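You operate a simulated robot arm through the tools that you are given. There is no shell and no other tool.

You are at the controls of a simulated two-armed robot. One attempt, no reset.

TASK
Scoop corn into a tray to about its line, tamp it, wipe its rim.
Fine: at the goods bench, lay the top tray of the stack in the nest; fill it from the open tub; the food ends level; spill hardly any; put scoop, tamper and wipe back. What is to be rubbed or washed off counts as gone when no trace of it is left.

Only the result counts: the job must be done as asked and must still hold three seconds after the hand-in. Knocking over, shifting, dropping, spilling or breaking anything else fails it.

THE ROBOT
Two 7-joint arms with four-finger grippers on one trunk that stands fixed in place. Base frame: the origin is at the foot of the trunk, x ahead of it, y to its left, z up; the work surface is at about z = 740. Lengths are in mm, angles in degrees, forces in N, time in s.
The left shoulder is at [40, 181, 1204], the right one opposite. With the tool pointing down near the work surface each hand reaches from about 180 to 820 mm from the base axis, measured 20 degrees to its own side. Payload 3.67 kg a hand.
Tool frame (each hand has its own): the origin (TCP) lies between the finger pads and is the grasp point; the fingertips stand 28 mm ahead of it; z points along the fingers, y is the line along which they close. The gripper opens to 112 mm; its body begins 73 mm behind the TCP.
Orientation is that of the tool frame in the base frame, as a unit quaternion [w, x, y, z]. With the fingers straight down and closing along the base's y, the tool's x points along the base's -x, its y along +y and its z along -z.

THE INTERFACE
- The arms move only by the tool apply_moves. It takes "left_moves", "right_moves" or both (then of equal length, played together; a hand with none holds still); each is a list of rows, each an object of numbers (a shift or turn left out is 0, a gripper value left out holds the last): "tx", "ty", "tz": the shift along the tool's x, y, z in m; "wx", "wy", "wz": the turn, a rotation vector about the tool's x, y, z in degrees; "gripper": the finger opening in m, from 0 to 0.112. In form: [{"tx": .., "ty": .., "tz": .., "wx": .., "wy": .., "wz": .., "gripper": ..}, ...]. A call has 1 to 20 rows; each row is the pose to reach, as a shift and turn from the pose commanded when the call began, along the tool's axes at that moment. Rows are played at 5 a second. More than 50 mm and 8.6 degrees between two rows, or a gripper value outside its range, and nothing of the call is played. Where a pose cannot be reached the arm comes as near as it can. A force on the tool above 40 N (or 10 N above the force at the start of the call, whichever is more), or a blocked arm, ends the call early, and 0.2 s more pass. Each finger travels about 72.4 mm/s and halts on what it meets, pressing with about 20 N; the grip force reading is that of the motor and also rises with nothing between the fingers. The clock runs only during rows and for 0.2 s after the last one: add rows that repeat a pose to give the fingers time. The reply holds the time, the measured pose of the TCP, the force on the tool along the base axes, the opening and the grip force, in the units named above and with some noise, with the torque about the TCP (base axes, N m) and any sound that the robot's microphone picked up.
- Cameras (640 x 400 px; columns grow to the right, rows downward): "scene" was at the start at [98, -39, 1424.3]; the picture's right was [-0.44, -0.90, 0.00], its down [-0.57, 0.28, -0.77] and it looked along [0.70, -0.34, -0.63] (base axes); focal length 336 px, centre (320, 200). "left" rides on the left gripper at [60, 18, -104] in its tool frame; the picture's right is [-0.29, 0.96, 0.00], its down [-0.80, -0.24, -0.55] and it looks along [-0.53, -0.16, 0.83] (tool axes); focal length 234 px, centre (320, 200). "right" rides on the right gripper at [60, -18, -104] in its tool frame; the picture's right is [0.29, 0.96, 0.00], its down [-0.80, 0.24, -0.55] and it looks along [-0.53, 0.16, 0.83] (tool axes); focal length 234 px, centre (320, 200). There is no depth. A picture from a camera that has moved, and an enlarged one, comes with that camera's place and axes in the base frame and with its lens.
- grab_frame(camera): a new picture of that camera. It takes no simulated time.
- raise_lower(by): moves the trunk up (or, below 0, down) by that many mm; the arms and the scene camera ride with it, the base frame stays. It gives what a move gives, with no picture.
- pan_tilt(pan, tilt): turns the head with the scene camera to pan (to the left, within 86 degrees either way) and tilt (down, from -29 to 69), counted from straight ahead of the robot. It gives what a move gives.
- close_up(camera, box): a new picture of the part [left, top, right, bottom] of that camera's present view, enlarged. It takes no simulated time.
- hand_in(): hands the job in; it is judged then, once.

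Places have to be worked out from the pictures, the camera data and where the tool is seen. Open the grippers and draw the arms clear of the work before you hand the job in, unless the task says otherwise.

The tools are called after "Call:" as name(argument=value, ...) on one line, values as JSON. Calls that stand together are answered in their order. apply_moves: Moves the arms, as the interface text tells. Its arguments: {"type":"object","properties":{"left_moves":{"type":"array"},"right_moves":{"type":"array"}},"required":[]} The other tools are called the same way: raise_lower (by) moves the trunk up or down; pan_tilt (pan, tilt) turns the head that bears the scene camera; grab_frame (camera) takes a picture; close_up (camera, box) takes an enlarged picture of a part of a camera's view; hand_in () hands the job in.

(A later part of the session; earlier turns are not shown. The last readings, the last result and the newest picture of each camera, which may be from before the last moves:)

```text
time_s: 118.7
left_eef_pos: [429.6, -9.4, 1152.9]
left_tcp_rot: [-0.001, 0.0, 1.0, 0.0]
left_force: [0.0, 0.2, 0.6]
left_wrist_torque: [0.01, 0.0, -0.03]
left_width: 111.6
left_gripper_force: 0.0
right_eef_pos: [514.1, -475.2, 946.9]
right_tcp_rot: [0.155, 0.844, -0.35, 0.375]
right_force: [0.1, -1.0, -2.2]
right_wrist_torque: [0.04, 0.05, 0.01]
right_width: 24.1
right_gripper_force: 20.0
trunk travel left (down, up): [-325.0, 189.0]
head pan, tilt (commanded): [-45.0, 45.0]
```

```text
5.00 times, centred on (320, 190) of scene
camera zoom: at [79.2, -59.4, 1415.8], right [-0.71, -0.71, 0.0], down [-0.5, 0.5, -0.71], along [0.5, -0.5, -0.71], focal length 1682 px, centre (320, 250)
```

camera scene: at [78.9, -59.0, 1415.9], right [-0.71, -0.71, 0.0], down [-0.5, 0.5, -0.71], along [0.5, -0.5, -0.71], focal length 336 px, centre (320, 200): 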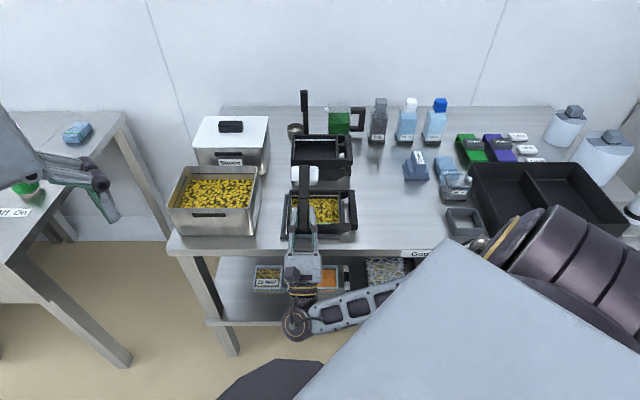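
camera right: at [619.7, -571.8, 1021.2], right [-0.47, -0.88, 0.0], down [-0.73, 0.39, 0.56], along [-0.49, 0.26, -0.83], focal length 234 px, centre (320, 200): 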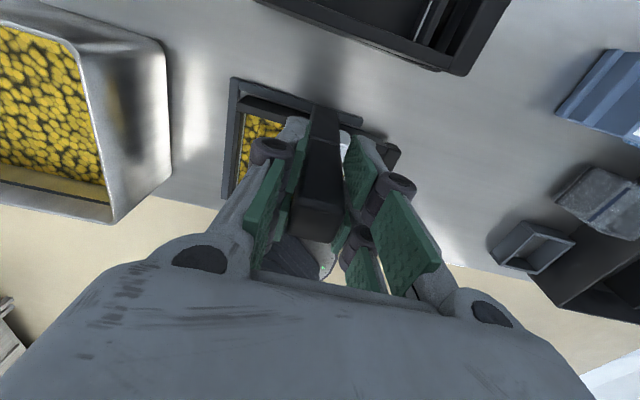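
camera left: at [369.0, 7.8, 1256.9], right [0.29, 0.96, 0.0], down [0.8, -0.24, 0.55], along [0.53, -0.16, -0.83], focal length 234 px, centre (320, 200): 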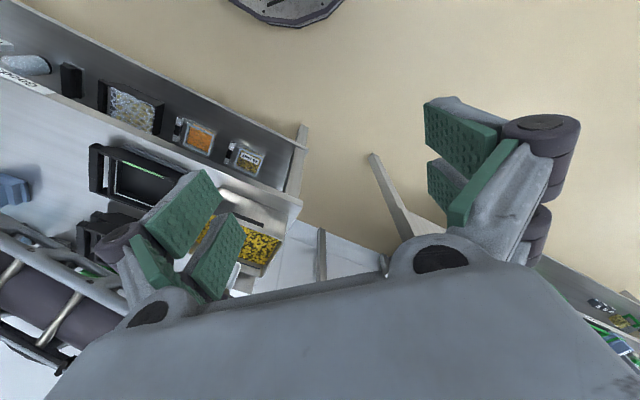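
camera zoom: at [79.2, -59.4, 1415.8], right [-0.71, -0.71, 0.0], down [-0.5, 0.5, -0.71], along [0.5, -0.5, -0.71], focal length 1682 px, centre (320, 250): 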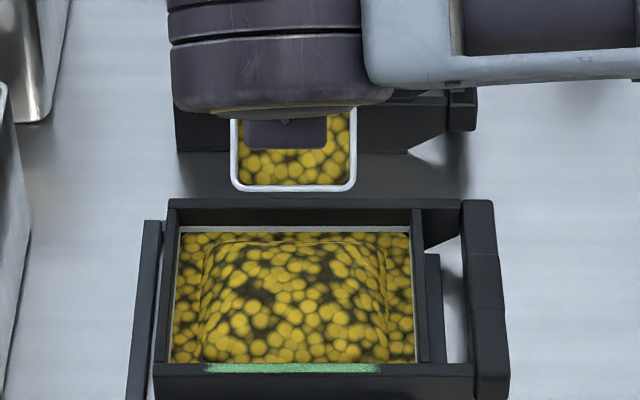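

I zoom harder on the back wall to measure the corn edge relative to the white line.

Call:
close_up(camera="scene", box=[285, 188, 345, 218])

```text
10.67 times, centred on (315, 203) of scene
camera zoom: at [79.2, -59.4, 1415.8], right [-0.71, -0.71, 0.0], down [-0.5, 0.5, -0.71], along [0.5, -0.5, -0.71], focal length 3589 px, centre (373, 168)
```

zoom: 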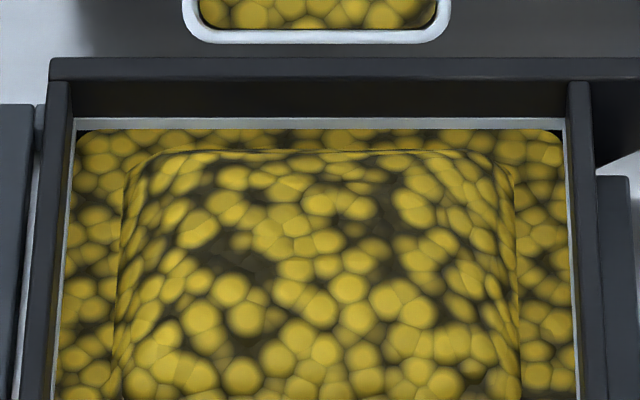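

The corn edge now sits just under the white line (edge ≈763.6, line ≈766) and the ~6 mm mound should bring the level to the line once tamped. I tilt back to level, keeping the rest for the tub.

Call:
apply_moves(right_moves=[{"tx": 0.0104, "tz": 0.0112, "wy": -8}, {"tx": 0.0191, "tz": 0.0238, "wy": -16}, {"tx": 0.0261, "tz": 0.0375, "wy": -24}, {"tx": 0.031, "tz": 0.0519, "wy": -32}, {"tx": 0.0339, "tz": 0.0669, "wy": -40}, {"tx": 0.0346, "tz": 0.0822, "wy": -48}, {"tx": 0.0346, "tz": 0.0822, "wy": -48}])

Call:
close_up(camera="scene", box=[280, 150, 360, 230])

```text
time_s: 120.3
left_eef_pos: [428.2, -9.1, 1153.9]
left_tcp_rot: [0.0, 0.0, 1.0, -0.001]
left_force: [-1.2, 0.1, 0.2]
left_wrist_torque: [0.0, 0.02, -0.01]
left_width: 112.1
left_gripper_force: 0.1
right_eef_pos: [573.7, -534.9, 917.2]
right_tcp_rot: [0.0, 0.924, -0.382, 0.0]
right_force: [0.9, 1.0, -3.1]
right_wrist_torque: [-0.04, -0.01, -0.04]
right_width: 24.0
right_gripper_force: 20.2
trunk travel left (down, up): [-325.0, 189.0]
head pan, tilt (commanded): [-45.0, 45.0]
```

```text
5.00 times, centred on (320, 190) of scene
camera zoom: at [78.1, -58.9, 1415.9], right [-0.71, -0.71, 0.0], down [-0.5, 0.5, -0.71], along [0.5, -0.5, -0.71], focal length 1682 px, centre (320, 250)
```

zoom: 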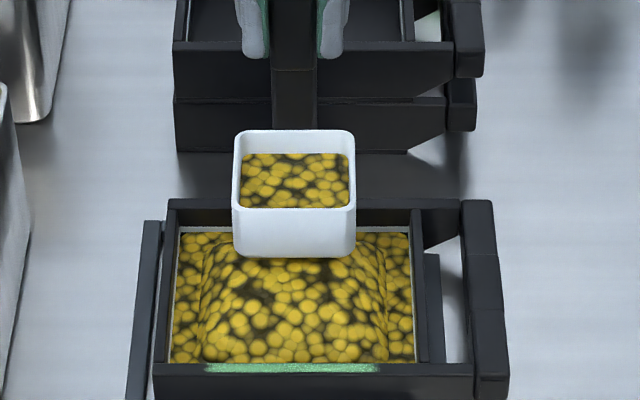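

About 60% of the scoop remains; I carry it back over the tub to empty it there.

Call:
apply_moves(right_moves=[{"tz": -0.025}, {"tz": -0.055}, {"tz": -0.073, "ty": -0.01}, {"tz": -0.073, "ty": -0.04}, {"tz": -0.073, "ty": -0.08}, {"tz": -0.073, "ty": -0.12}, {"tz": -0.073, "ty": -0.16}, {"tz": -0.073, "ty": -0.2}, {"tz": -0.073, "ty": -0.235}, {"tz": -0.073, "ty": -0.252}, {"tz": -0.073, "ty": -0.252}])

Call:
grab_frame(camera="scene")

```text
time_s: 122.7
left_eef_pos: [428.7, -10.6, 1152.0]
left_tcp_rot: [0.0, 0.0, 1.0, 0.0]
left_force: [-0.1, 0.4, -0.6]
left_wrist_torque: [0.02, 0.01, -0.03]
left_width: 111.9
left_gripper_force: 0.1
right_eef_pos: [752.4, -358.6, 990.6]
right_tcp_rot: [0.0, 0.924, -0.382, 0.001]
right_force: [-0.3, -0.3, -2.1]
right_wrist_torque: [-0.01, -0.03, -0.02]
right_width: 23.9
right_gripper_force: 20.5
trunk travel left (down, up): [-325.0, 189.0]
head pan, tilt (commanded): [-45.0, 45.0]
```

```text
taken
camera scene: at [78.9, -59.4, 1415.8], right [-0.71, -0.71, 0.0], down [-0.5, 0.5, -0.71], along [0.5, -0.5, -0.71], focal length 336 px, centre (320, 200)
```

scene: 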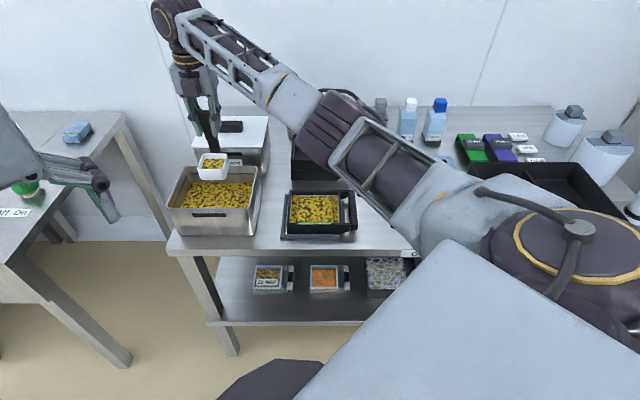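

Over the tub with the lip at s≈711. I tip it out along the lip-centred path.

Call:
apply_moves(right_moves=[{"tx": -0.0119, "tz": -0.0097, "wy": 8}, {"tx": -0.025, "tz": -0.0176, "wy": 16}, {"tx": -0.039, "tz": -0.0236, "wy": 24}, {"tx": -0.0538, "tz": -0.0276, "wy": 32}, {"tx": -0.069, "tz": -0.0295, "wy": 40}, {"tx": -0.0843, "tz": -0.0293, "wy": 48}, {"tx": -0.0994, "tz": -0.0269, "wy": 56}, {"tx": -0.114, "tz": -0.0225, "wy": 64}, {"tx": -0.1279, "tz": -0.016, "wy": 72}, {"tx": -0.1408, "tz": -0.0078, "wy": 80}, {"tx": -0.1523, "tz": 0.0023, "wy": 88}, {"tx": -0.1624, "tz": 0.0138, "wy": 96}, {"tx": -0.1708, "tz": 0.0266, "wy": 104}, {"tx": -0.1773, "tz": 0.0404, "wy": 112}, {"tx": -0.1818, "tz": 0.055, "wy": 120}, {"tx": -0.1842, "tz": 0.0702, "wy": 128}, {"tx": -0.1842, "tz": 0.0702, "wy": 128}])

Call:
grab_frame(camera="scene")

```text
time_s: 126.3
left_eef_pos: [428.8, -10.1, 1154.2]
left_tcp_rot: [0.0, 0.0, 1.0, 0.0]
left_force: [0.7, -0.2, 0.1]
left_wrist_torque: [0.01, 0.0, -0.01]
left_width: 111.8
left_gripper_force: 0.0
right_eef_pos: [621.6, -227.4, 921.7]
right_tcp_rot: [0.343, 0.405, -0.166, 0.831]
right_force: [0.9, 0.3, -1.2]
right_wrist_torque: [0.09, 0.11, -0.01]
right_width: 24.0
right_gripper_force: 19.7
trunk travel left (down, up): [-325.0, 189.0]
head pan, tilt (commanded): [-45.0, 45.0]
```

```text
taken
camera scene: at [78.5, -58.9, 1415.9], right [-0.71, -0.71, 0.0], down [-0.5, 0.5, -0.71], along [0.5, -0.5, -0.71], focal length 336 px, centre (320, 200)
```

scene: 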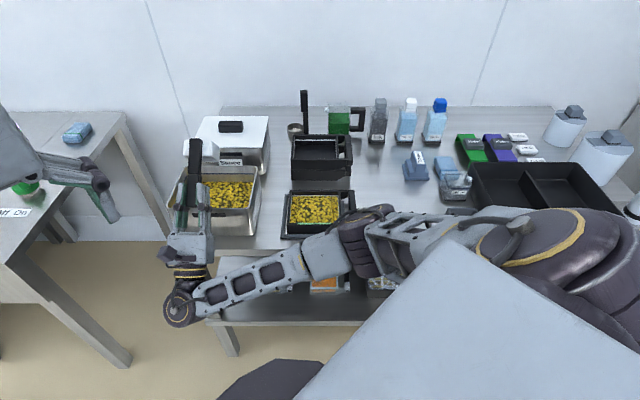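

Emptied into the tub without reach problems. I tilt back to level.

Call:
apply_moves(right_moves=[{"tx": 0.0105, "tz": 0.0113, "wy": -8}, {"tx": 0.0192, "tz": 0.0238, "wy": -16}, {"tx": 0.0261, "tz": 0.0374, "wy": -24}, {"tx": 0.031, "tz": 0.0519, "wy": -32}, {"tx": 0.0339, "tz": 0.0669, "wy": -40}, {"tx": 0.0347, "tz": 0.0822, "wy": -48}, {"tx": 0.0333, "tz": 0.0974, "wy": -56}, {"tx": 0.0298, "tz": 0.1124, "wy": -64}, {"tx": 0.0243, "tz": 0.1266, "wy": -72}, {"tx": 0.0169, "tz": 0.14, "wy": -80}, {"tx": 0.0076, "tz": 0.1522, "wy": -88}, {"tx": -0.0032, "tz": 0.163, "wy": -96}, {"tx": -0.0155, "tz": 0.1722, "wy": -104}, {"tx": -0.0288, "tz": 0.1795, "wy": -112}, {"tx": -0.0431, "tz": 0.185, "wy": -120}, {"tx": -0.0581, "tz": 0.1884, "wy": -128}, {"tx": -0.0581, "tz": 0.1884, "wy": -128}])

Call:
grab_frame(camera="scene")

Call:
close_up(camera="scene", box=[160, 140, 370, 260])

```text
time_s: 129.9
left_eef_pos: [429.1, -9.8, 1153.3]
left_tcp_rot: [-0.001, 0.001, 1.0, 0.0]
left_force: [0.2, -0.1, -0.5]
left_wrist_torque: [-0.04, -0.03, -0.03]
left_width: 111.9
left_gripper_force: 0.1
right_eef_pos: [751.5, -355.7, 989.6]
right_tcp_rot: [-0.002, 0.924, -0.382, -0.001]
right_force: [0.0, 0.1, -0.2]
right_wrist_torque: [-0.02, -0.01, -0.03]
right_width: 23.8
right_gripper_force: 20.0
trunk travel left (down, up): [-325.0, 189.0]
head pan, tilt (commanded): [-45.0, 45.0]
```

```text
taken
camera scene: at [78.4, -58.9, 1415.9], right [-0.71, -0.71, 0.0], down [-0.5, 0.5, -0.71], along [0.5, -0.5, -0.71], focal length 336 px, centre (320, 200)
```

scene: 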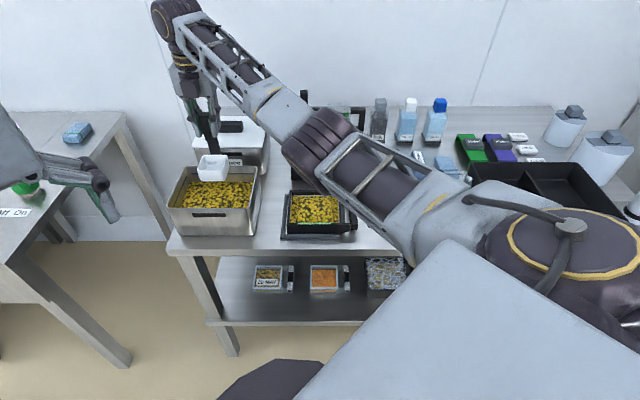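

```text
3.05 times, centred on (265, 200) of scene
camera zoom: at [78.4, -58.9, 1415.9], right [-0.71, -0.71, 0.0], down [-0.5, 0.5, -0.71], along [0.5, -0.5, -0.71], focal length 1025 px, centre (488, 200)
```

zoom: 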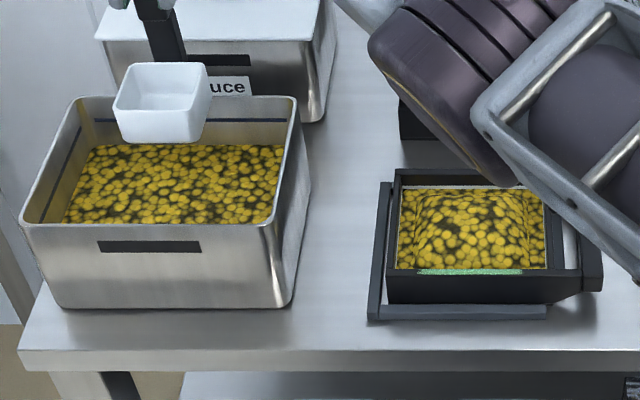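

Scoop empty again. I carry it up and back toward the middle, turn the yaw back by 90°, and head for its original place.

Call:
apply_moves(right_moves=[{"tz": -0.03}, {"tz": -0.06, "tx": -0.005, "ty": 0.01}, {"tz": -0.06, "tx": -0.025, "ty": 0.05}, {"tz": -0.06, "tx": -0.045, "ty": 0.09}, {"tz": -0.06, "tx": -0.065, "ty": 0.13}, {"tz": -0.06, "tx": -0.085, "ty": 0.17}, {"tz": -0.06, "tx": -0.105, "ty": 0.21}, {"tz": -0.06, "tx": -0.125, "ty": 0.25}, {"tz": -0.06, "tx": -0.143, "ty": 0.28}, {"tz": -0.06, "tx": -0.143, "ty": 0.28}])

Call:
apply_moves(right_moves=[{"wz": 8}, {"wz": 16}, {"wz": 24}, {"wz": 32}, {"wz": 40}, {"wz": 48}, {"wz": 56}, {"wz": 64}, {"wz": 72}, {"wz": 80}, {"wz": 88}, {"wz": 90}, {"wz": 90}])

```text
time_s: 132.1
left_eef_pos: [430.1, -8.8, 1153.2]
left_tcp_rot: [-0.001, 0.0, 1.0, 0.001]
left_force: [0.0, 0.5, 0.3]
left_wrist_torque: [-0.02, 0.01, -0.04]
left_width: 112.0
left_gripper_force: 0.1
right_eef_pos: [455.2, -453.0, 1051.2]
right_tcp_rot: [0.0, 0.924, -0.382, -0.001]
right_force: [0.0, 0.2, -1.0]
right_wrist_torque: [0.03, 0.0, 0.01]
right_width: 23.8
right_gripper_force: 19.7
trunk travel left (down, up): [-325.0, 189.0]
head pan, tilt (commanded): [-45.0, 45.0]
```

```text
time_s: 134.9
left_eef_pos: [429.2, -9.5, 1153.2]
left_tcp_rot: [-0.001, 0.0, 1.0, 0.0]
left_force: [0.2, -0.7, 0.0]
left_wrist_torque: [-0.01, 0.03, -0.01]
left_width: 112.1
left_gripper_force: 0.1
right_eef_pos: [451.4, -453.4, 1050.9]
right_tcp_rot: [0.0, -0.383, 0.924, 0.001]
right_force: [-0.1, 0.1, -1.6]
right_wrist_torque: [-0.01, 0.03, 0.0]
right_width: 23.7
right_gripper_force: 20.2
trunk travel left (down, up): [-325.0, 189.0]
head pan, tilt (commanded): [-45.0, 45.0]
```

Yaw is back. By summing the commanded shifts the original scoop pose is +249.5 (n), +207 (r), −193 (z) from here; I go above it first.

Call:
apply_moves(right_moves=[{"tx": 0.01, "ty": -0.012}, {"tx": 0.035, "ty": -0.04}, {"tx": 0.065, "ty": -0.078}, {"tx": 0.095, "ty": -0.115}, {"tx": 0.125, "ty": -0.15}, {"tx": 0.155, "ty": -0.187}, {"tx": 0.185, "ty": -0.223}, {"tx": 0.2, "ty": -0.242}, {"tx": 0.207, "ty": -0.2495}, {"tx": 0.207, "ty": -0.2495, "tz": 0.03}, {"tx": 0.207, "ty": -0.2495, "tz": 0.07}, {"tx": 0.207, "ty": -0.2495, "tz": 0.11}, {"tx": 0.207, "ty": -0.2495, "tz": 0.15}, {"tx": 0.207, "ty": -0.2495, "tz": 0.165}, {"tx": 0.207, "ty": -0.2495, "tz": 0.165}])

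Call:
close_up(camera="scene", box=[355, 100, 455, 190])

Call:
grab_frame(camera="right")

```text
time_s: 138.1
left_eef_pos: [428.7, -8.9, 1152.3]
left_tcp_rot: [-0.001, 0.001, 1.0, 0.0]
left_force: [-0.3, 0.4, 0.6]
left_wrist_torque: [0.0, -0.01, -0.01]
left_width: 112.2
left_gripper_force: 0.0
right_eef_pos: [484.6, -779.8, 885.9]
right_tcp_rot: [0.0, -0.383, 0.924, 0.0]
right_force: [-0.2, -0.6, -1.3]
right_wrist_torque: [-0.01, -0.01, -0.02]
right_width: 23.7
right_gripper_force: 20.1
trunk travel left (down, up): [-325.0, 189.0]
head pan, tilt (commanded): [-45.0, 45.0]
```

```text
4.44 times, centred on (405, 145) of scene
camera zoom: at [78.7, -59.2, 1415.9], right [-0.71, -0.71, 0.0], down [-0.5, 0.5, -0.71], along [0.5, -0.5, -0.71], focal length 1495 px, centre (-58, 444)
```

zoom: 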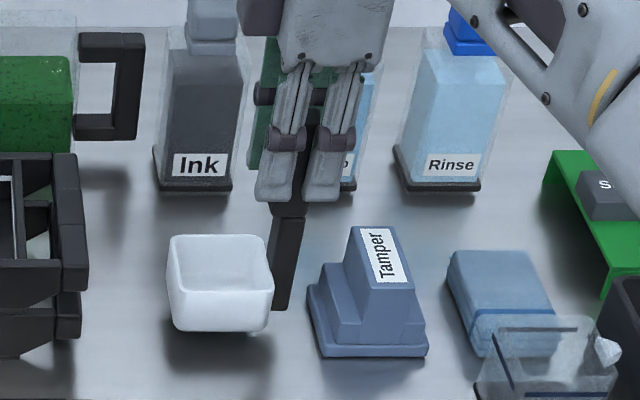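

```text
taken
camera right: at [453.6, -834.1, 989.1], right [-0.88, 0.47, 0.0], down [0.39, 0.73, 0.55], along [0.26, 0.49, -0.83], focal length 234 px, centre (320, 200)
```

right: 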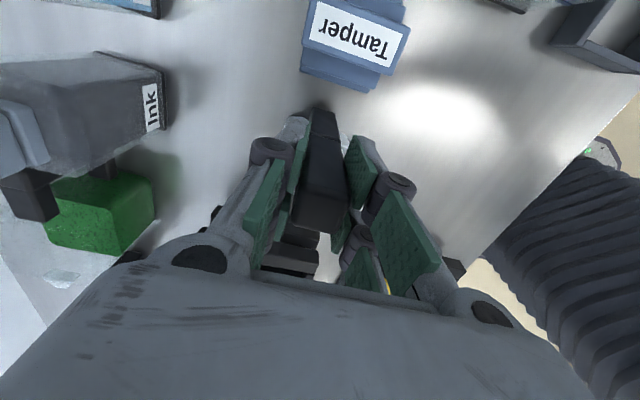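

The bowl hangs slightly tilted compared with before. I zoom in to measure the tilt and compensate before setting down.

Call:
close_up(camera="scene", box=[370, 125, 430, 185])

```text
6.67 times, centred on (400, 155) of scene
camera zoom: at [78.7, -59.2, 1415.9], right [-0.71, -0.71, 0.0], down [-0.5, 0.5, -0.71], along [0.5, -0.5, -0.71], focal length 2243 px, centre (-213, 500)
```

zoom: 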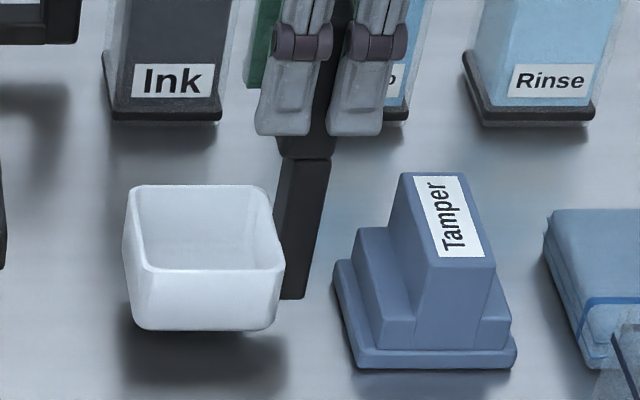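

It's actually level. I lower to just above the bench, then in small steps until contact.

Call:
apply_moves(right_moves=[{"tz": 0.01}, {"tz": 0.018}, {"tz": 0.024}, {"tz": 0.0255}, {"tz": 0.0255}])

Call:
apply_moves(right_moves=[{"tz": 0.001}, {"tz": 0.002}, {"tz": 0.002}])

Call:
close_up(camera="scene", box=[355, 100, 455, 190])

```text
time_s: 139.3
left_eef_pos: [426.8, -7.4, 1153.5]
left_tcp_rot: [0.0, 0.0, 1.0, -0.001]
left_force: [1.2, 0.4, 0.4]
left_wrist_torque: [-0.01, 0.01, 0.01]
left_width: 111.9
left_gripper_force: 0.1
right_eef_pos: [482.6, -777.7, 864.4]
right_tcp_rot: [0.001, -0.383, 0.924, -0.002]
right_force: [3.7, -4.6, 18.6]
right_wrist_torque: [-0.04, -0.2, -0.03]
right_width: 23.6
right_gripper_force: 20.2
trunk travel left (down, up): [-325.0, 189.0]
head pan, tilt (commanded): [-45.0, 45.0]
```

```text
time_s: 140.1
left_eef_pos: [427.0, -7.9, 1153.2]
left_tcp_rot: [0.0, 0.0, 1.0, -0.001]
left_force: [-0.7, -0.8, 0.8]
left_wrist_torque: [0.02, 0.0, -0.02]
left_width: 112.0
left_gripper_force: 0.0
right_eef_pos: [481.1, -776.0, 859.6]
right_tcp_rot: [0.0, -0.382, 0.924, 0.0]
right_force: [2.0, -4.2, 18.1]
right_wrist_torque: [-0.1, -0.08, 0.03]
right_width: 23.9
right_gripper_force: 20.0
trunk travel left (down, up): [-325.0, 189.0]
head pan, tilt (commanded): [-45.0, 45.0]
```

```text
4.44 times, centred on (405, 145) of scene
camera zoom: at [77.5, -57.1, 1416.0], right [-0.71, -0.71, 0.0], down [-0.5, 0.5, -0.71], along [0.5, -0.5, -0.71], focal length 1495 px, centre (-58, 444)
```

zoom: 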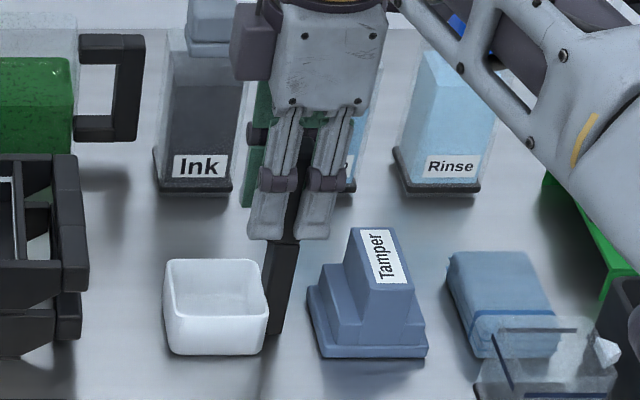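

The scoop stands on the bench at its old place (within ~2 mm). I relieve the press and open slowly.

Call:
apply_moves(right_moves=[{"tz": -0.001}, {"tz": -0.002, "gripper": 0.026}, {"tz": -0.002, "gripper": 0.03}, {"tz": -0.002, "gripper": 0.036}, {"tz": -0.002, "gripper": 0.045}, {"tz": -0.002, "gripper": 0.06}, {"tz": -0.002, "gripper": 0.06}])

Call:
close_up(camera="scene", box=[355, 100, 455, 190])

```text
time_s: 141.7
left_eef_pos: [428.9, -9.4, 1153.4]
left_tcp_rot: [0.0, 0.001, 1.0, 0.0]
left_force: [-0.3, 0.3, 0.3]
left_wrist_torque: [0.0, 0.0, 0.0]
left_width: 111.9
left_gripper_force: 0.2
right_eef_pos: [482.4, -777.4, 860.6]
right_tcp_rot: [0.0, -0.382, 0.924, 0.0]
right_force: [0.3, 0.0, -0.3]
right_wrist_torque: [0.0, -0.01, -0.02]
right_width: 60.3
right_gripper_force: 0.1
trunk travel left (down, up): [-325.0, 189.0]
head pan, tilt (commanded): [-45.0, 45.0]
```

```text
4.44 times, centred on (405, 145) of scene
camera zoom: at [78.7, -59.1, 1415.9], right [-0.71, -0.71, 0.0], down [-0.5, 0.5, -0.71], along [0.5, -0.5, -0.71], focal length 1495 px, centre (-58, 444)
```

zoom: 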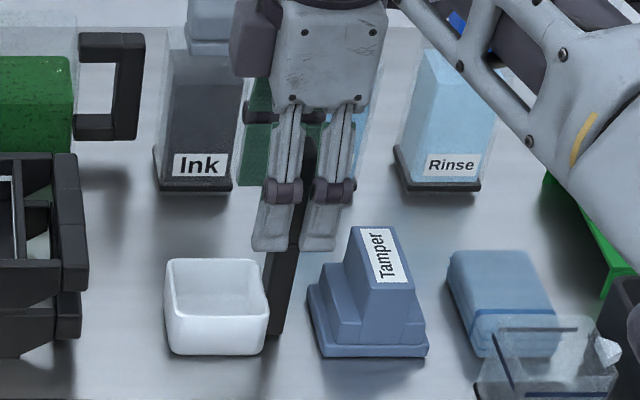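

Scoop released and standing. I raise clear, rotate to the natural yaw and look at the tamper from above.

Call:
apply_moves(right_moves=[{"tz": -0.03}, {"tz": -0.07}, {"tz": -0.11}, {"tz": -0.14}, {"tz": -0.14, "wz": 8, "ty": 0.02}, {"tz": -0.14, "wz": 16, "ty": 0.04}, {"tz": -0.14, "wz": 24, "ty": 0.06, "tx": 0.01}, {"tz": -0.14, "wz": 32, "ty": 0.08, "tx": 0.02}, {"tz": -0.14, "wz": 40, "ty": 0.09, "tx": 0.03}, {"tz": -0.14, "wz": 48, "ty": 0.09, "tx": 0.04}, {"tz": -0.14, "wz": 56, "ty": 0.09, "tx": 0.05}, {"tz": -0.14, "wz": 64, "ty": 0.09, "tx": 0.06}, {"tz": -0.14, "wz": 72, "ty": 0.09, "tx": 0.07}, {"tz": -0.14, "wz": 80, "ty": 0.09, "tx": 0.07}, {"tz": -0.14, "wz": 88, "ty": 0.09, "tx": 0.07}, {"tz": -0.14, "wz": 90, "ty": 0.09, "tx": 0.07}, {"tz": -0.14, "wz": 90, "ty": 0.09, "tx": 0.07}])

Call:
grab_frame(camera="right")

Call:
close_up(camera="scene", box=[355, 100, 455, 190])

```text
time_s: 145.3
left_eef_pos: [429.1, -9.1, 1153.3]
left_tcp_rot: [0.0, -0.001, 1.0, -0.001]
left_force: [-0.1, 0.8, -1.3]
left_wrist_torque: [-0.02, 0.01, 0.05]
left_width: 112.0
left_gripper_force: 0.1
right_eef_pos: [369.6, -763.8, 999.4]
right_tcp_rot: [0.0, 0.383, 0.924, 0.0]
right_force: [-0.4, 0.1, 0.7]
right_wrist_torque: [0.01, 0.0, 0.0]
right_width: 60.1
right_gripper_force: 0.0
trunk travel left (down, up): [-325.0, 189.0]
head pan, tilt (commanded): [-45.0, 45.0]
```

```text
taken
camera right: at [314.2, -732.8, 1103.0], right [0.47, 0.88, 0.0], down [0.73, -0.39, 0.55], along [0.49, -0.26, -0.83], focal length 234 px, centre (320, 200)
```

right: 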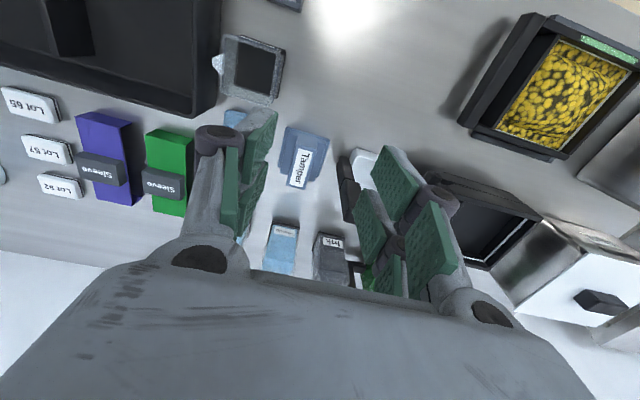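

```text
4.44 times, centred on (405, 145) of scene
camera zoom: at [78.6, -59.0, 1415.9], right [-0.71, -0.71, 0.0], down [-0.5, 0.5, -0.71], along [0.5, -0.5, -0.71], focal length 1495 px, centre (-58, 444)
```

zoom: 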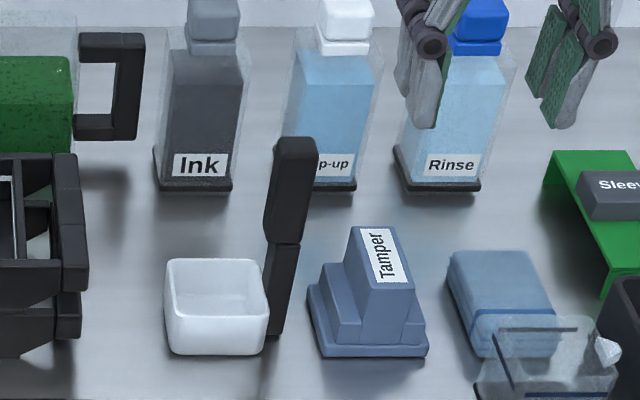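

I zoom on the tamper in the right camera.

Call:
close_up(camera="right", box=[250, 100, 370, 220])

Call:
close_up(camera="scene", box=[395, 140, 435, 180])

```text
3.33 times, centred on (310, 160) of right
camera zoom: at [314.2, -732.8, 1103.0], right [0.47, 0.88, 0.0], down [0.73, -0.39, 0.55], along [0.49, -0.26, -0.83], focal length 781 px, centre (353, 333)
```

zoom: 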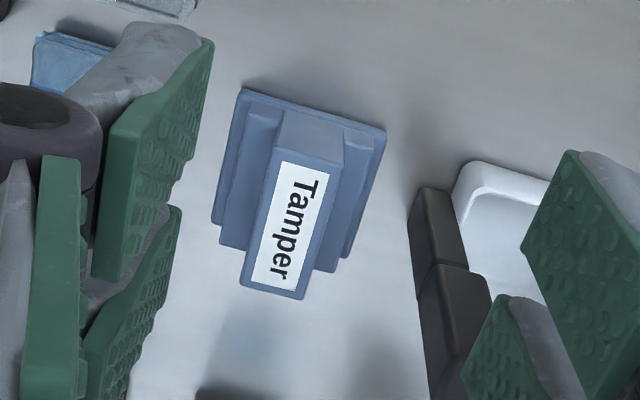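

```text
10.00 times, centred on (415, 160) of scene
camera zoom: at [78.6, -59.0, 1415.9], right [-0.71, -0.71, 0.0], down [-0.5, 0.5, -0.71], along [0.5, -0.5, -0.71], focal length 3364 px, centre (-630, 600)
```

zoom: 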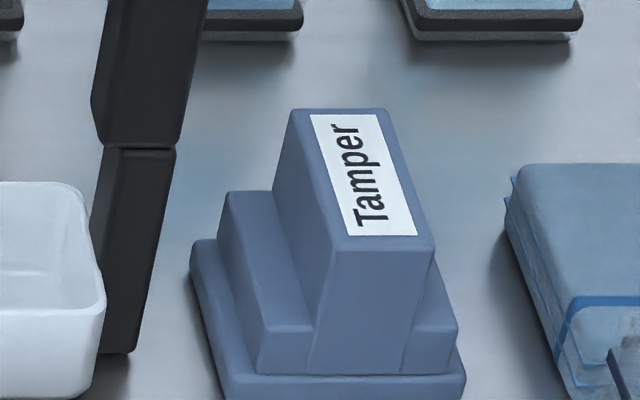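

The tamper's grip block is centred at (s,t)=(891,280), 28 mm wide, top z≈799; foot 67×73 mm. This is near the reach limit, so I check the arm's posture before lowering the trunk.

Call:
grab_frame(camera="scene")

Call:
pan_tilt(pan=-65, tilt=40)

Call:
grab_frame(camera="scene")

```text
taken
camera scene: at [78.6, -59.0, 1415.9], right [-0.71, -0.71, 0.0], down [-0.5, 0.5, -0.71], along [0.5, -0.5, -0.71], focal length 336 px, centre (320, 200)
```

scene: 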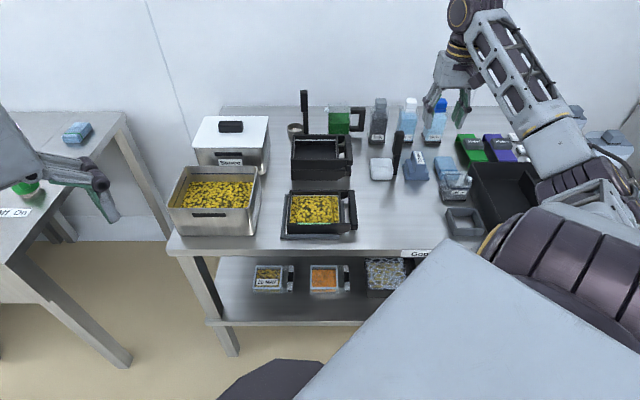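

```text
time_s: 146.1
left_eef_pos: [428.2, -9.0, 1152.9]
left_tcp_rot: [0.0, 0.0, 1.0, -0.001]
left_force: [1.5, 0.9, -0.8]
left_wrist_torque: [-0.02, 0.02, 0.0]
left_width: 111.9
left_gripper_force: 0.0
right_eef_pos: [368.7, -763.2, 997.9]
right_tcp_rot: [-0.001, 0.383, 0.924, 0.0]
right_force: [-0.2, -0.4, 0.0]
right_wrist_torque: [0.0, -0.01, 0.0]
right_width: 59.8
right_gripper_force: 0.2
trunk travel left (down, up): [-325.0, 189.0]
head pan, tilt (commanded): [-65.0, 40.0]
```

```text
taken
camera scene: at [57.2, -78.5, 1423.1], right [-0.91, -0.42, 0.0], down [-0.27, 0.58, -0.77], along [0.32, -0.69, -0.64], focal length 336 px, centre (320, 200)
```

scene: 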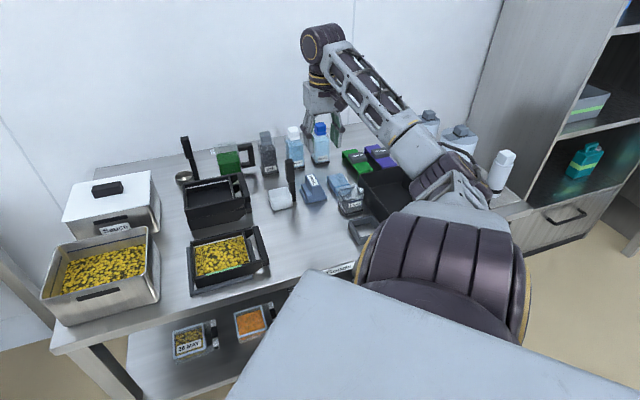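

The elbow hangs low near the black bin, so I avoid lowering the trunk; I first try moving over the tamper at this height and watch for reach warnings.

Call:
apply_moves(right_moves=[{"tx": -0.03, "ty": -0.0005}, {"tx": -0.06, "ty": -0.001}, {"tx": -0.0896, "ty": -0.0013}, {"tx": -0.0896, "ty": -0.0013, "tz": 0.03}, {"tx": -0.0896, "ty": -0.0013, "tz": 0.06}, {"tx": -0.0896, "ty": -0.0013, "tz": 0.09}, {"tx": -0.0896, "ty": -0.0013, "tz": 0.12}, {"tx": -0.0896, "ty": -0.0013, "tz": 0.12}])

Call:
grab_frame(camera="scene")

Call:
grab_frame(camera="right")

```text
time_s: 147.9
left_eef_pos: [429.4, -10.0, 1153.2]
left_tcp_rot: [0.0, 0.0, 1.0, 0.0]
left_force: [0.0, -0.6, 0.3]
left_wrist_torque: [0.0, 0.0, -0.03]
left_width: 112.0
left_gripper_force: 0.0
right_eef_pos: [431.9, -827.7, 878.1]
right_tcp_rot: [0.001, 0.382, 0.924, 0.0]
right_force: [-0.9, -0.1, -0.7]
right_wrist_torque: [0.01, 0.0, 0.01]
right_width: 59.8
right_gripper_force: 0.0
trunk travel left (down, up): [-325.0, 189.0]
head pan, tilt (commanded): [-65.0, 40.0]
```

```text
taken
camera scene: at [57.0, -78.5, 1423.2], right [-0.91, -0.42, 0.0], down [-0.27, 0.58, -0.77], along [0.32, -0.69, -0.64], focal length 336 px, centre (320, 200)
```

scene: 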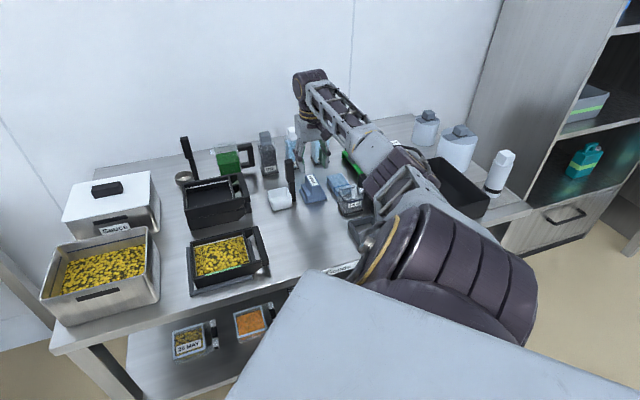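

```text
taken
camera right: at [376.4, -796.4, 981.7], right [0.47, 0.88, 0.0], down [0.73, -0.39, 0.55], along [0.49, -0.26, -0.83], focal length 234 px, centre (320, 200)
```

right: 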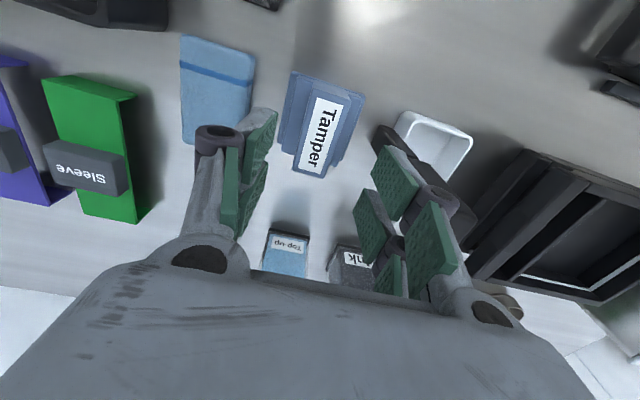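

The hand is centred over the tamper (block centre seen at the expected pixel). I narrow the fingers to 42 mm to clear the scoop's handle and then lower the trunk 60 mm for better reach.

Call:
apply_moves(right_moves=[{"gripper": 0.05}, {"gripper": 0.042}, {"gripper": 0.042}])

Call:
raise_lower(by=-60)

Call:
grab_frame(camera="right")

Call:
grab_frame(camera="scene")

```text
time_s: 148.7
left_eef_pos: [429.5, -10.0, 1153.5]
left_tcp_rot: [0.0, 0.0, 1.0, 0.0]
left_force: [-0.7, -1.2, -0.2]
left_wrist_torque: [-0.02, 0.0, -0.03]
left_width: 112.0
left_gripper_force: 0.1
right_eef_pos: [432.6, -826.4, 877.7]
right_tcp_rot: [0.0, 0.383, 0.924, 0.001]
right_force: [-0.8, 0.5, 0.7]
right_wrist_torque: [-0.04, 0.0, 0.02]
right_width: 41.9
right_gripper_force: 0.0
trunk travel left (down, up): [-325.0, 189.0]
head pan, tilt (commanded): [-65.0, 40.0]
```

```text
time_s: 149.7
left_eef_pos: [429.1, -9.5, 1094.3]
left_tcp_rot: [0.001, 0.0, 1.0, 0.0]
left_force: [0.2, -0.2, 0.4]
left_wrist_torque: [-0.02, 0.03, 0.01]
left_width: 112.1
left_gripper_force: 0.1
right_eef_pos: [431.7, -825.8, 819.0]
right_tcp_rot: [0.0, 0.382, 0.924, 0.001]
right_force: [-0.1, 0.7, 0.2]
right_wrist_torque: [-0.01, 0.02, -0.01]
right_width: 42.2
right_gripper_force: 0.0
trunk travel left (down, up): [-265.0, 249.0]
head pan, tilt (commanded): [-65.0, 40.0]
```

```text
taken
camera right: at [376.4, -796.4, 922.7], right [0.47, 0.88, 0.0], down [0.73, -0.39, 0.55], along [0.49, -0.26, -0.83], focal length 234 px, centre (320, 200)
```

right: 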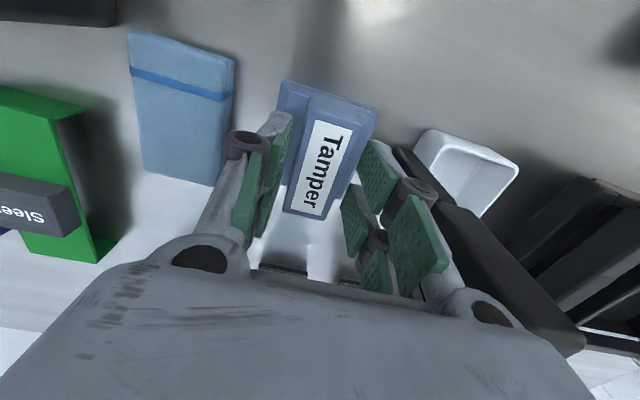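

```text
taken
camera scene: at [56.9, -78.5, 1363.8], right [-0.91, -0.42, 0.0], down [-0.27, 0.58, -0.77], along [0.32, -0.69, -0.64], focal length 336 px, centre (320, 200)
```

scene: 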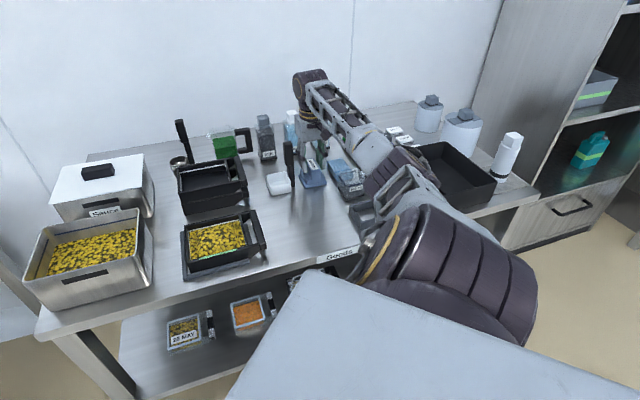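

The hand's pivots would come too close to the scoop's handle in this yaw. I raise, rotate −90° and will grip the block along its 65 mm length instead.

Call:
apply_moves(right_moves=[{"tz": -0.03}, {"tz": -0.07}, {"tz": -0.11}, {"tz": -0.11, "wz": -8}, {"tz": -0.11, "wz": -16}, {"tz": -0.11, "wz": -24}, {"tz": -0.11, "wz": -32}, {"tz": -0.11, "wz": -40}, {"tz": -0.11, "wz": -48}, {"tz": -0.11, "wz": -56}, {"tz": -0.11, "wz": -64}, {"tz": -0.11, "wz": -72}, {"tz": -0.11, "wz": -80}, {"tz": -0.11, "wz": -88}, {"tz": -0.11, "wz": -90, "gripper": 0.085}, {"tz": -0.11, "wz": -90, "gripper": 0.085}, {"tz": -0.11, "wz": -90, "gripper": 0.085}])

Call:
grab_frame(camera="right")

Call:
close_up(camera="right", box=[250, 60, 390, 200])

```text
time_s: 153.3
left_eef_pos: [428.8, -9.9, 1094.2]
left_tcp_rot: [0.0, -0.001, 1.0, 0.0]
left_force: [-0.2, -0.8, -0.6]
left_wrist_torque: [0.02, 0.01, 0.02]
left_width: 112.2
left_gripper_force: 0.1
right_eef_pos: [432.8, -826.9, 928.8]
right_tcp_rot: [0.0, -0.384, 0.923, -0.001]
right_force: [-0.6, -0.8, -0.2]
right_wrist_torque: [0.0, -0.02, 0.03]
right_width: 84.9
right_gripper_force: 0.0
trunk travel left (down, up): [-265.0, 249.0]
head pan, tilt (commanded): [-65.0, 40.0]
```

```text
taken
camera right: at [402.9, -881.9, 1032.8], right [-0.88, 0.47, 0.0], down [0.39, 0.73, 0.55], along [0.26, 0.49, -0.83], focal length 234 px, centre (320, 200)
```

right: 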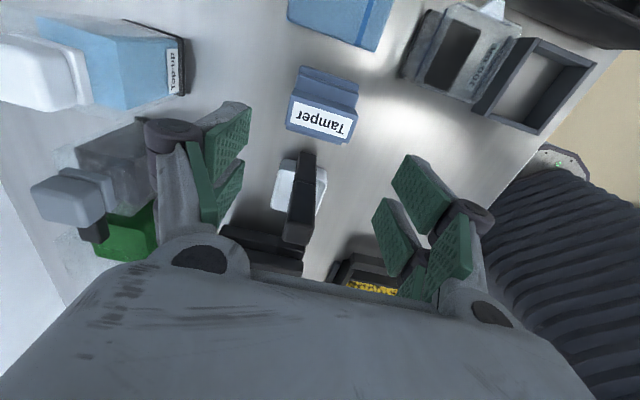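

```text
2.86 times, centred on (320, 130) of right
camera zoom: at [402.9, -881.9, 1032.8], right [-0.88, 0.47, 0.0], down [0.39, 0.73, 0.55], along [0.26, 0.49, -0.83], focal length 669 px, centre (320, 400)
```

zoom: 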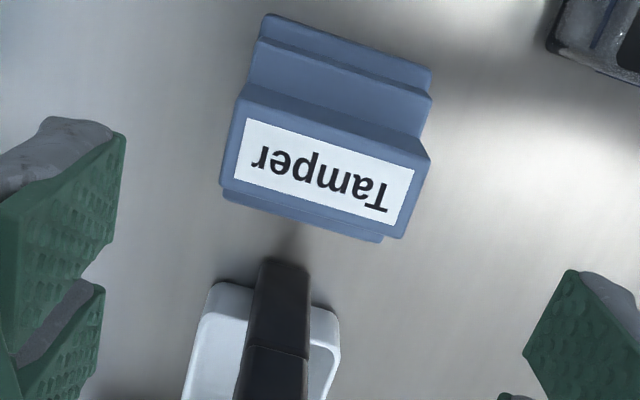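

The block is centred in view. I descend to z≈788 with the fingers 85 mm open.

Call:
apply_moves(right_moves=[{"tz": 0.03}, {"tz": 0.06}, {"tz": 0.09}, {"tz": 0.115}, {"tz": 0.13}, {"tz": 0.14}, {"tz": 0.14}])

Call:
grab_frame(camera="right")

Call:
pan_tilt(pan=-45, tilt=45)

Call:
close_up(camera="scene", box=[340, 80, 500, 200])

```text
time_s: 154.9
left_eef_pos: [428.2, -9.3, 1094.2]
left_tcp_rot: [0.0, 0.0, 1.0, 0.0]
left_force: [-0.1, 0.5, -0.9]
left_wrist_torque: [-0.01, 0.01, -0.01]
left_width: 112.2
left_gripper_force: 0.1
right_eef_pos: [432.4, -825.8, 788.0]
right_tcp_rot: [0.0, -0.383, 0.924, 0.0]
right_force: [0.1, -0.1, -0.3]
right_wrist_torque: [0.01, 0.01, -0.03]
right_width: 85.1
right_gripper_force: 0.0
trunk travel left (down, up): [-265.0, 249.0]
head pan, tilt (commanded): [-65.0, 40.0]
```

```text
taken
camera right: at [402.9, -880.7, 891.6], right [-0.88, 0.47, 0.0], down [0.39, 0.73, 0.55], along [0.26, 0.49, -0.83], focal length 234 px, centre (320, 200)
```

right: 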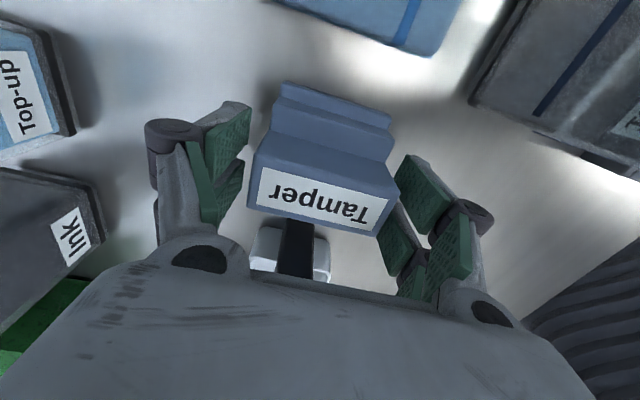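

```text
time_s: 155.7
left_eef_pos: [428.3, -10.2, 1093.3]
left_tcp_rot: [0.0, 0.0, 1.0, 0.0]
left_force: [-0.7, 0.0, -0.2]
left_wrist_torque: [-0.02, 0.01, 0.01]
left_width: 112.3
left_gripper_force: 0.0
right_eef_pos: [432.7, -826.6, 788.7]
right_tcp_rot: [0.0, -0.383, 0.924, 0.0]
right_force: [-0.5, 1.0, 0.1]
right_wrist_torque: [-0.01, 0.02, 0.01]
right_width: 84.6
right_gripper_force: 0.1
trunk travel left (down, up): [-265.0, 249.0]
head pan, tilt (commanded): [-45.0, 45.0]
```

```text
3.33 times, centred on (420, 140) of scene
camera zoom: at [78.6, -59.1, 1356.6], right [-0.71, -0.71, 0.0], down [-0.5, 0.5, -0.71], along [0.5, -0.5, -0.71], focal length 1122 px, centre (-13, 400)
```

zoom: 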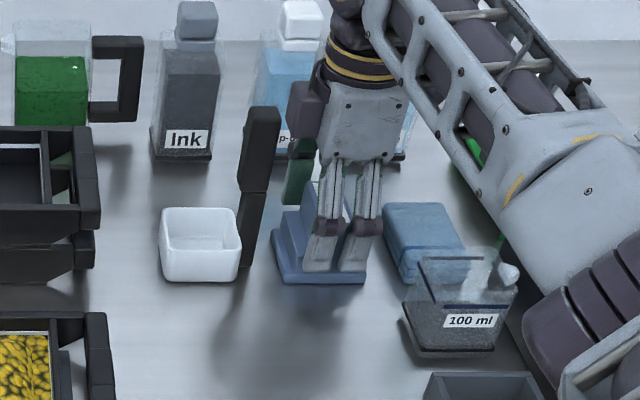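

Fingers straddle the block; I shift 1.4 mm toward me and close gradually.

Call:
apply_moves(right_moves=[{"ty": 0.0014, "gripper": 0.076}, {"ty": 0.0014, "gripper": 0.071}, {"ty": 0.0014, "gripper": 0.068}, {"ty": 0.0014, "gripper": 0.066}, {"ty": 0.0014, "gripper": 0.064}, {"ty": 0.0014, "gripper": 0.06}, {"ty": 0.0014, "gripper": 0.05}, {"ty": 0.0014, "gripper": 0.04}, {"ty": 0.0014, "gripper": 0.04}])

Call:
grab_frame(camera="right")

```text
time_s: 157.7
left_eef_pos: [429.0, -9.6, 1094.1]
left_tcp_rot: [0.0, 0.0, 1.0, 0.0]
left_force: [0.9, -0.2, 0.2]
left_wrist_torque: [0.0, 0.01, -0.01]
left_width: 112.2
left_gripper_force: 0.0
right_eef_pos: [431.2, -825.3, 788.8]
right_tcp_rot: [0.0, -0.382, 0.924, 0.0]
right_force: [-0.8, -0.9, 0.9]
right_wrist_torque: [0.01, 0.06, 0.03]
right_width: 68.0
right_gripper_force: 19.6
trunk travel left (down, up): [-265.0, 249.0]
head pan, tilt (commanded): [-45.0, 45.0]
```

```text
taken
camera right: at [401.5, -879.8, 891.8], right [-0.88, 0.47, 0.0], down [0.39, 0.73, 0.55], along [0.26, 0.49, -0.83], focal length 234 px, centre (320, 200)
```

right: 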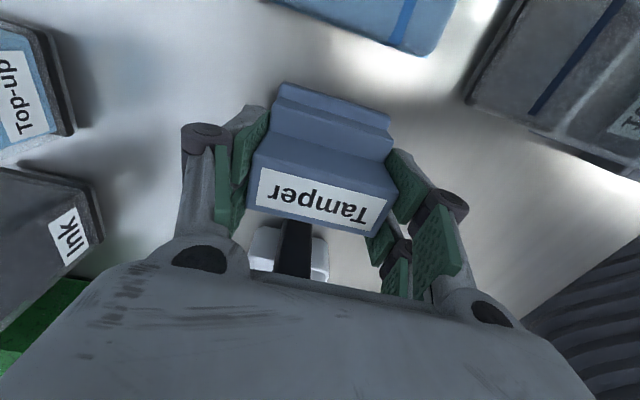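

Tamper gripped (68 mm, 20 N). Before moving it I re-measure the tray interior from the present (lower) scene camera.

Call:
close_up(camera="scene", box=[275, 170, 365, 250])

Call:
close_up(camera="scene", box=[285, 180, 345, 220])

```text
5.00 times, centred on (320, 210) of scene
camera zoom: at [78.6, -59.0, 1356.6], right [-0.71, -0.71, 0.0], down [-0.5, 0.5, -0.71], along [0.5, -0.5, -0.71], focal length 1682 px, centre (320, 150)
```

zoom: 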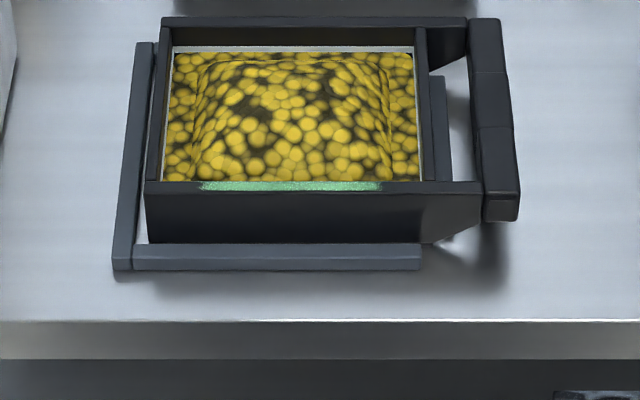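

```text
10.00 times, centred on (315, 200) of scene
camera zoom: at [78.6, -59.0, 1356.6], right [-0.71, -0.71, 0.0], down [-0.5, 0.5, -0.71], along [0.5, -0.5, -0.71], focal length 3364 px, centre (370, 200)
```

zoom: 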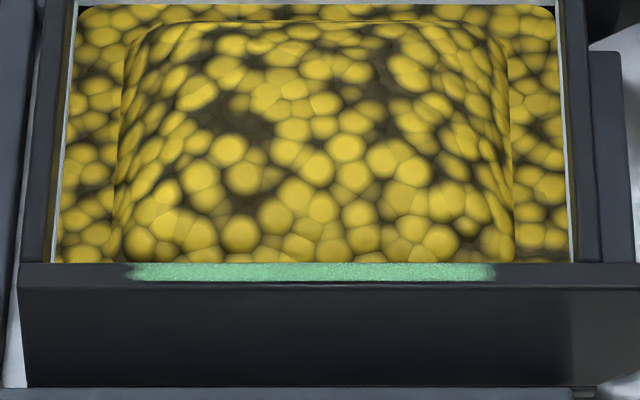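

Tray interior: s 653–763, t −90…35. I lift the tamper well above the scoop handle, then carry it to over the tray centre.

Call:
apply_moves(right_moves=[{"tz": -0.01}, {"tz": -0.04}, {"tz": -0.08}, {"tz": -0.12}, {"tz": -0.16}, {"tz": -0.175}, {"tz": -0.175, "ty": 0.03}, {"tz": -0.175, "ty": 0.07}, {"tz": -0.175, "ty": 0.11}, {"tz": -0.175, "ty": 0.14, "tx": -0.02}, {"tz": -0.175, "ty": 0.16, "tx": -0.06}, {"tz": -0.175, "ty": 0.17, "tx": -0.1}, {"tz": -0.175, "ty": 0.175, "tx": -0.14}, {"tz": -0.175, "ty": 0.18, "tx": -0.18}, {"tz": -0.175, "ty": 0.18, "tx": -0.22}, {"tz": -0.175, "ty": 0.18, "tx": -0.26}, {"tz": -0.175, "ty": 0.18, "tx": -0.295}, {"tz": -0.175, "ty": 0.18, "tx": -0.306}, {"tz": -0.175, "ty": 0.18, "tx": -0.306}])

Call:
grab_frame(camera="scene")

Call:
close_up(camera="scene", box=[255, 110, 375, 230])

```text
time_s: 161.7
left_eef_pos: [428.9, -11.3, 1094.4]
left_tcp_rot: [0.0, 0.0, 1.0, 0.0]
left_force: [0.8, -0.4, 0.3]
left_wrist_torque: [0.0, 0.01, -0.01]
left_width: 112.2
left_gripper_force: 0.0
right_eef_pos: [521.0, -482.0, 963.4]
right_tcp_rot: [0.0, -0.382, 0.924, 0.001]
right_force: [-0.9, -0.6, -1.9]
right_wrist_torque: [0.01, 0.02, 0.01]
right_width: 67.7
right_gripper_force: 20.0
trunk travel left (down, up): [-265.0, 249.0]
head pan, tilt (commanded): [-45.0, 45.0]
```

```text
taken
camera scene: at [79.3, -60.1, 1356.5], right [-0.71, -0.71, 0.0], down [-0.5, 0.5, -0.71], along [0.5, -0.5, -0.71], focal length 336 px, centre (320, 200)
```

scene: 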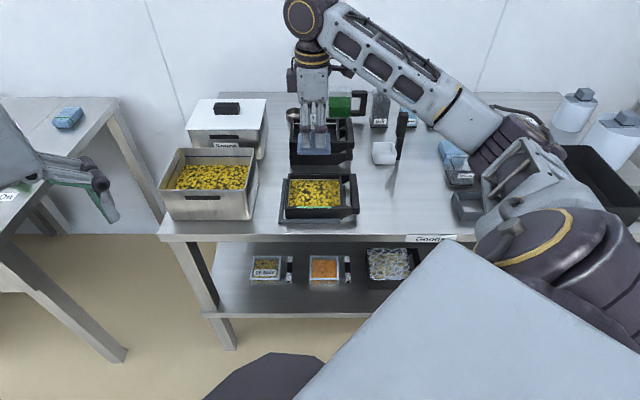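

```text
3.33 times, centred on (315, 170) of scene
camera zoom: at [79.3, -60.1, 1356.5], right [-0.71, -0.71, 0.0], down [-0.5, 0.5, -0.71], along [0.5, -0.5, -0.71], focal length 1122 px, centre (337, 300)
```

zoom: 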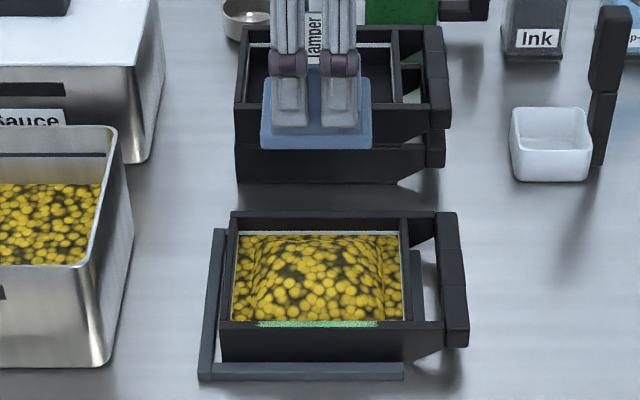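

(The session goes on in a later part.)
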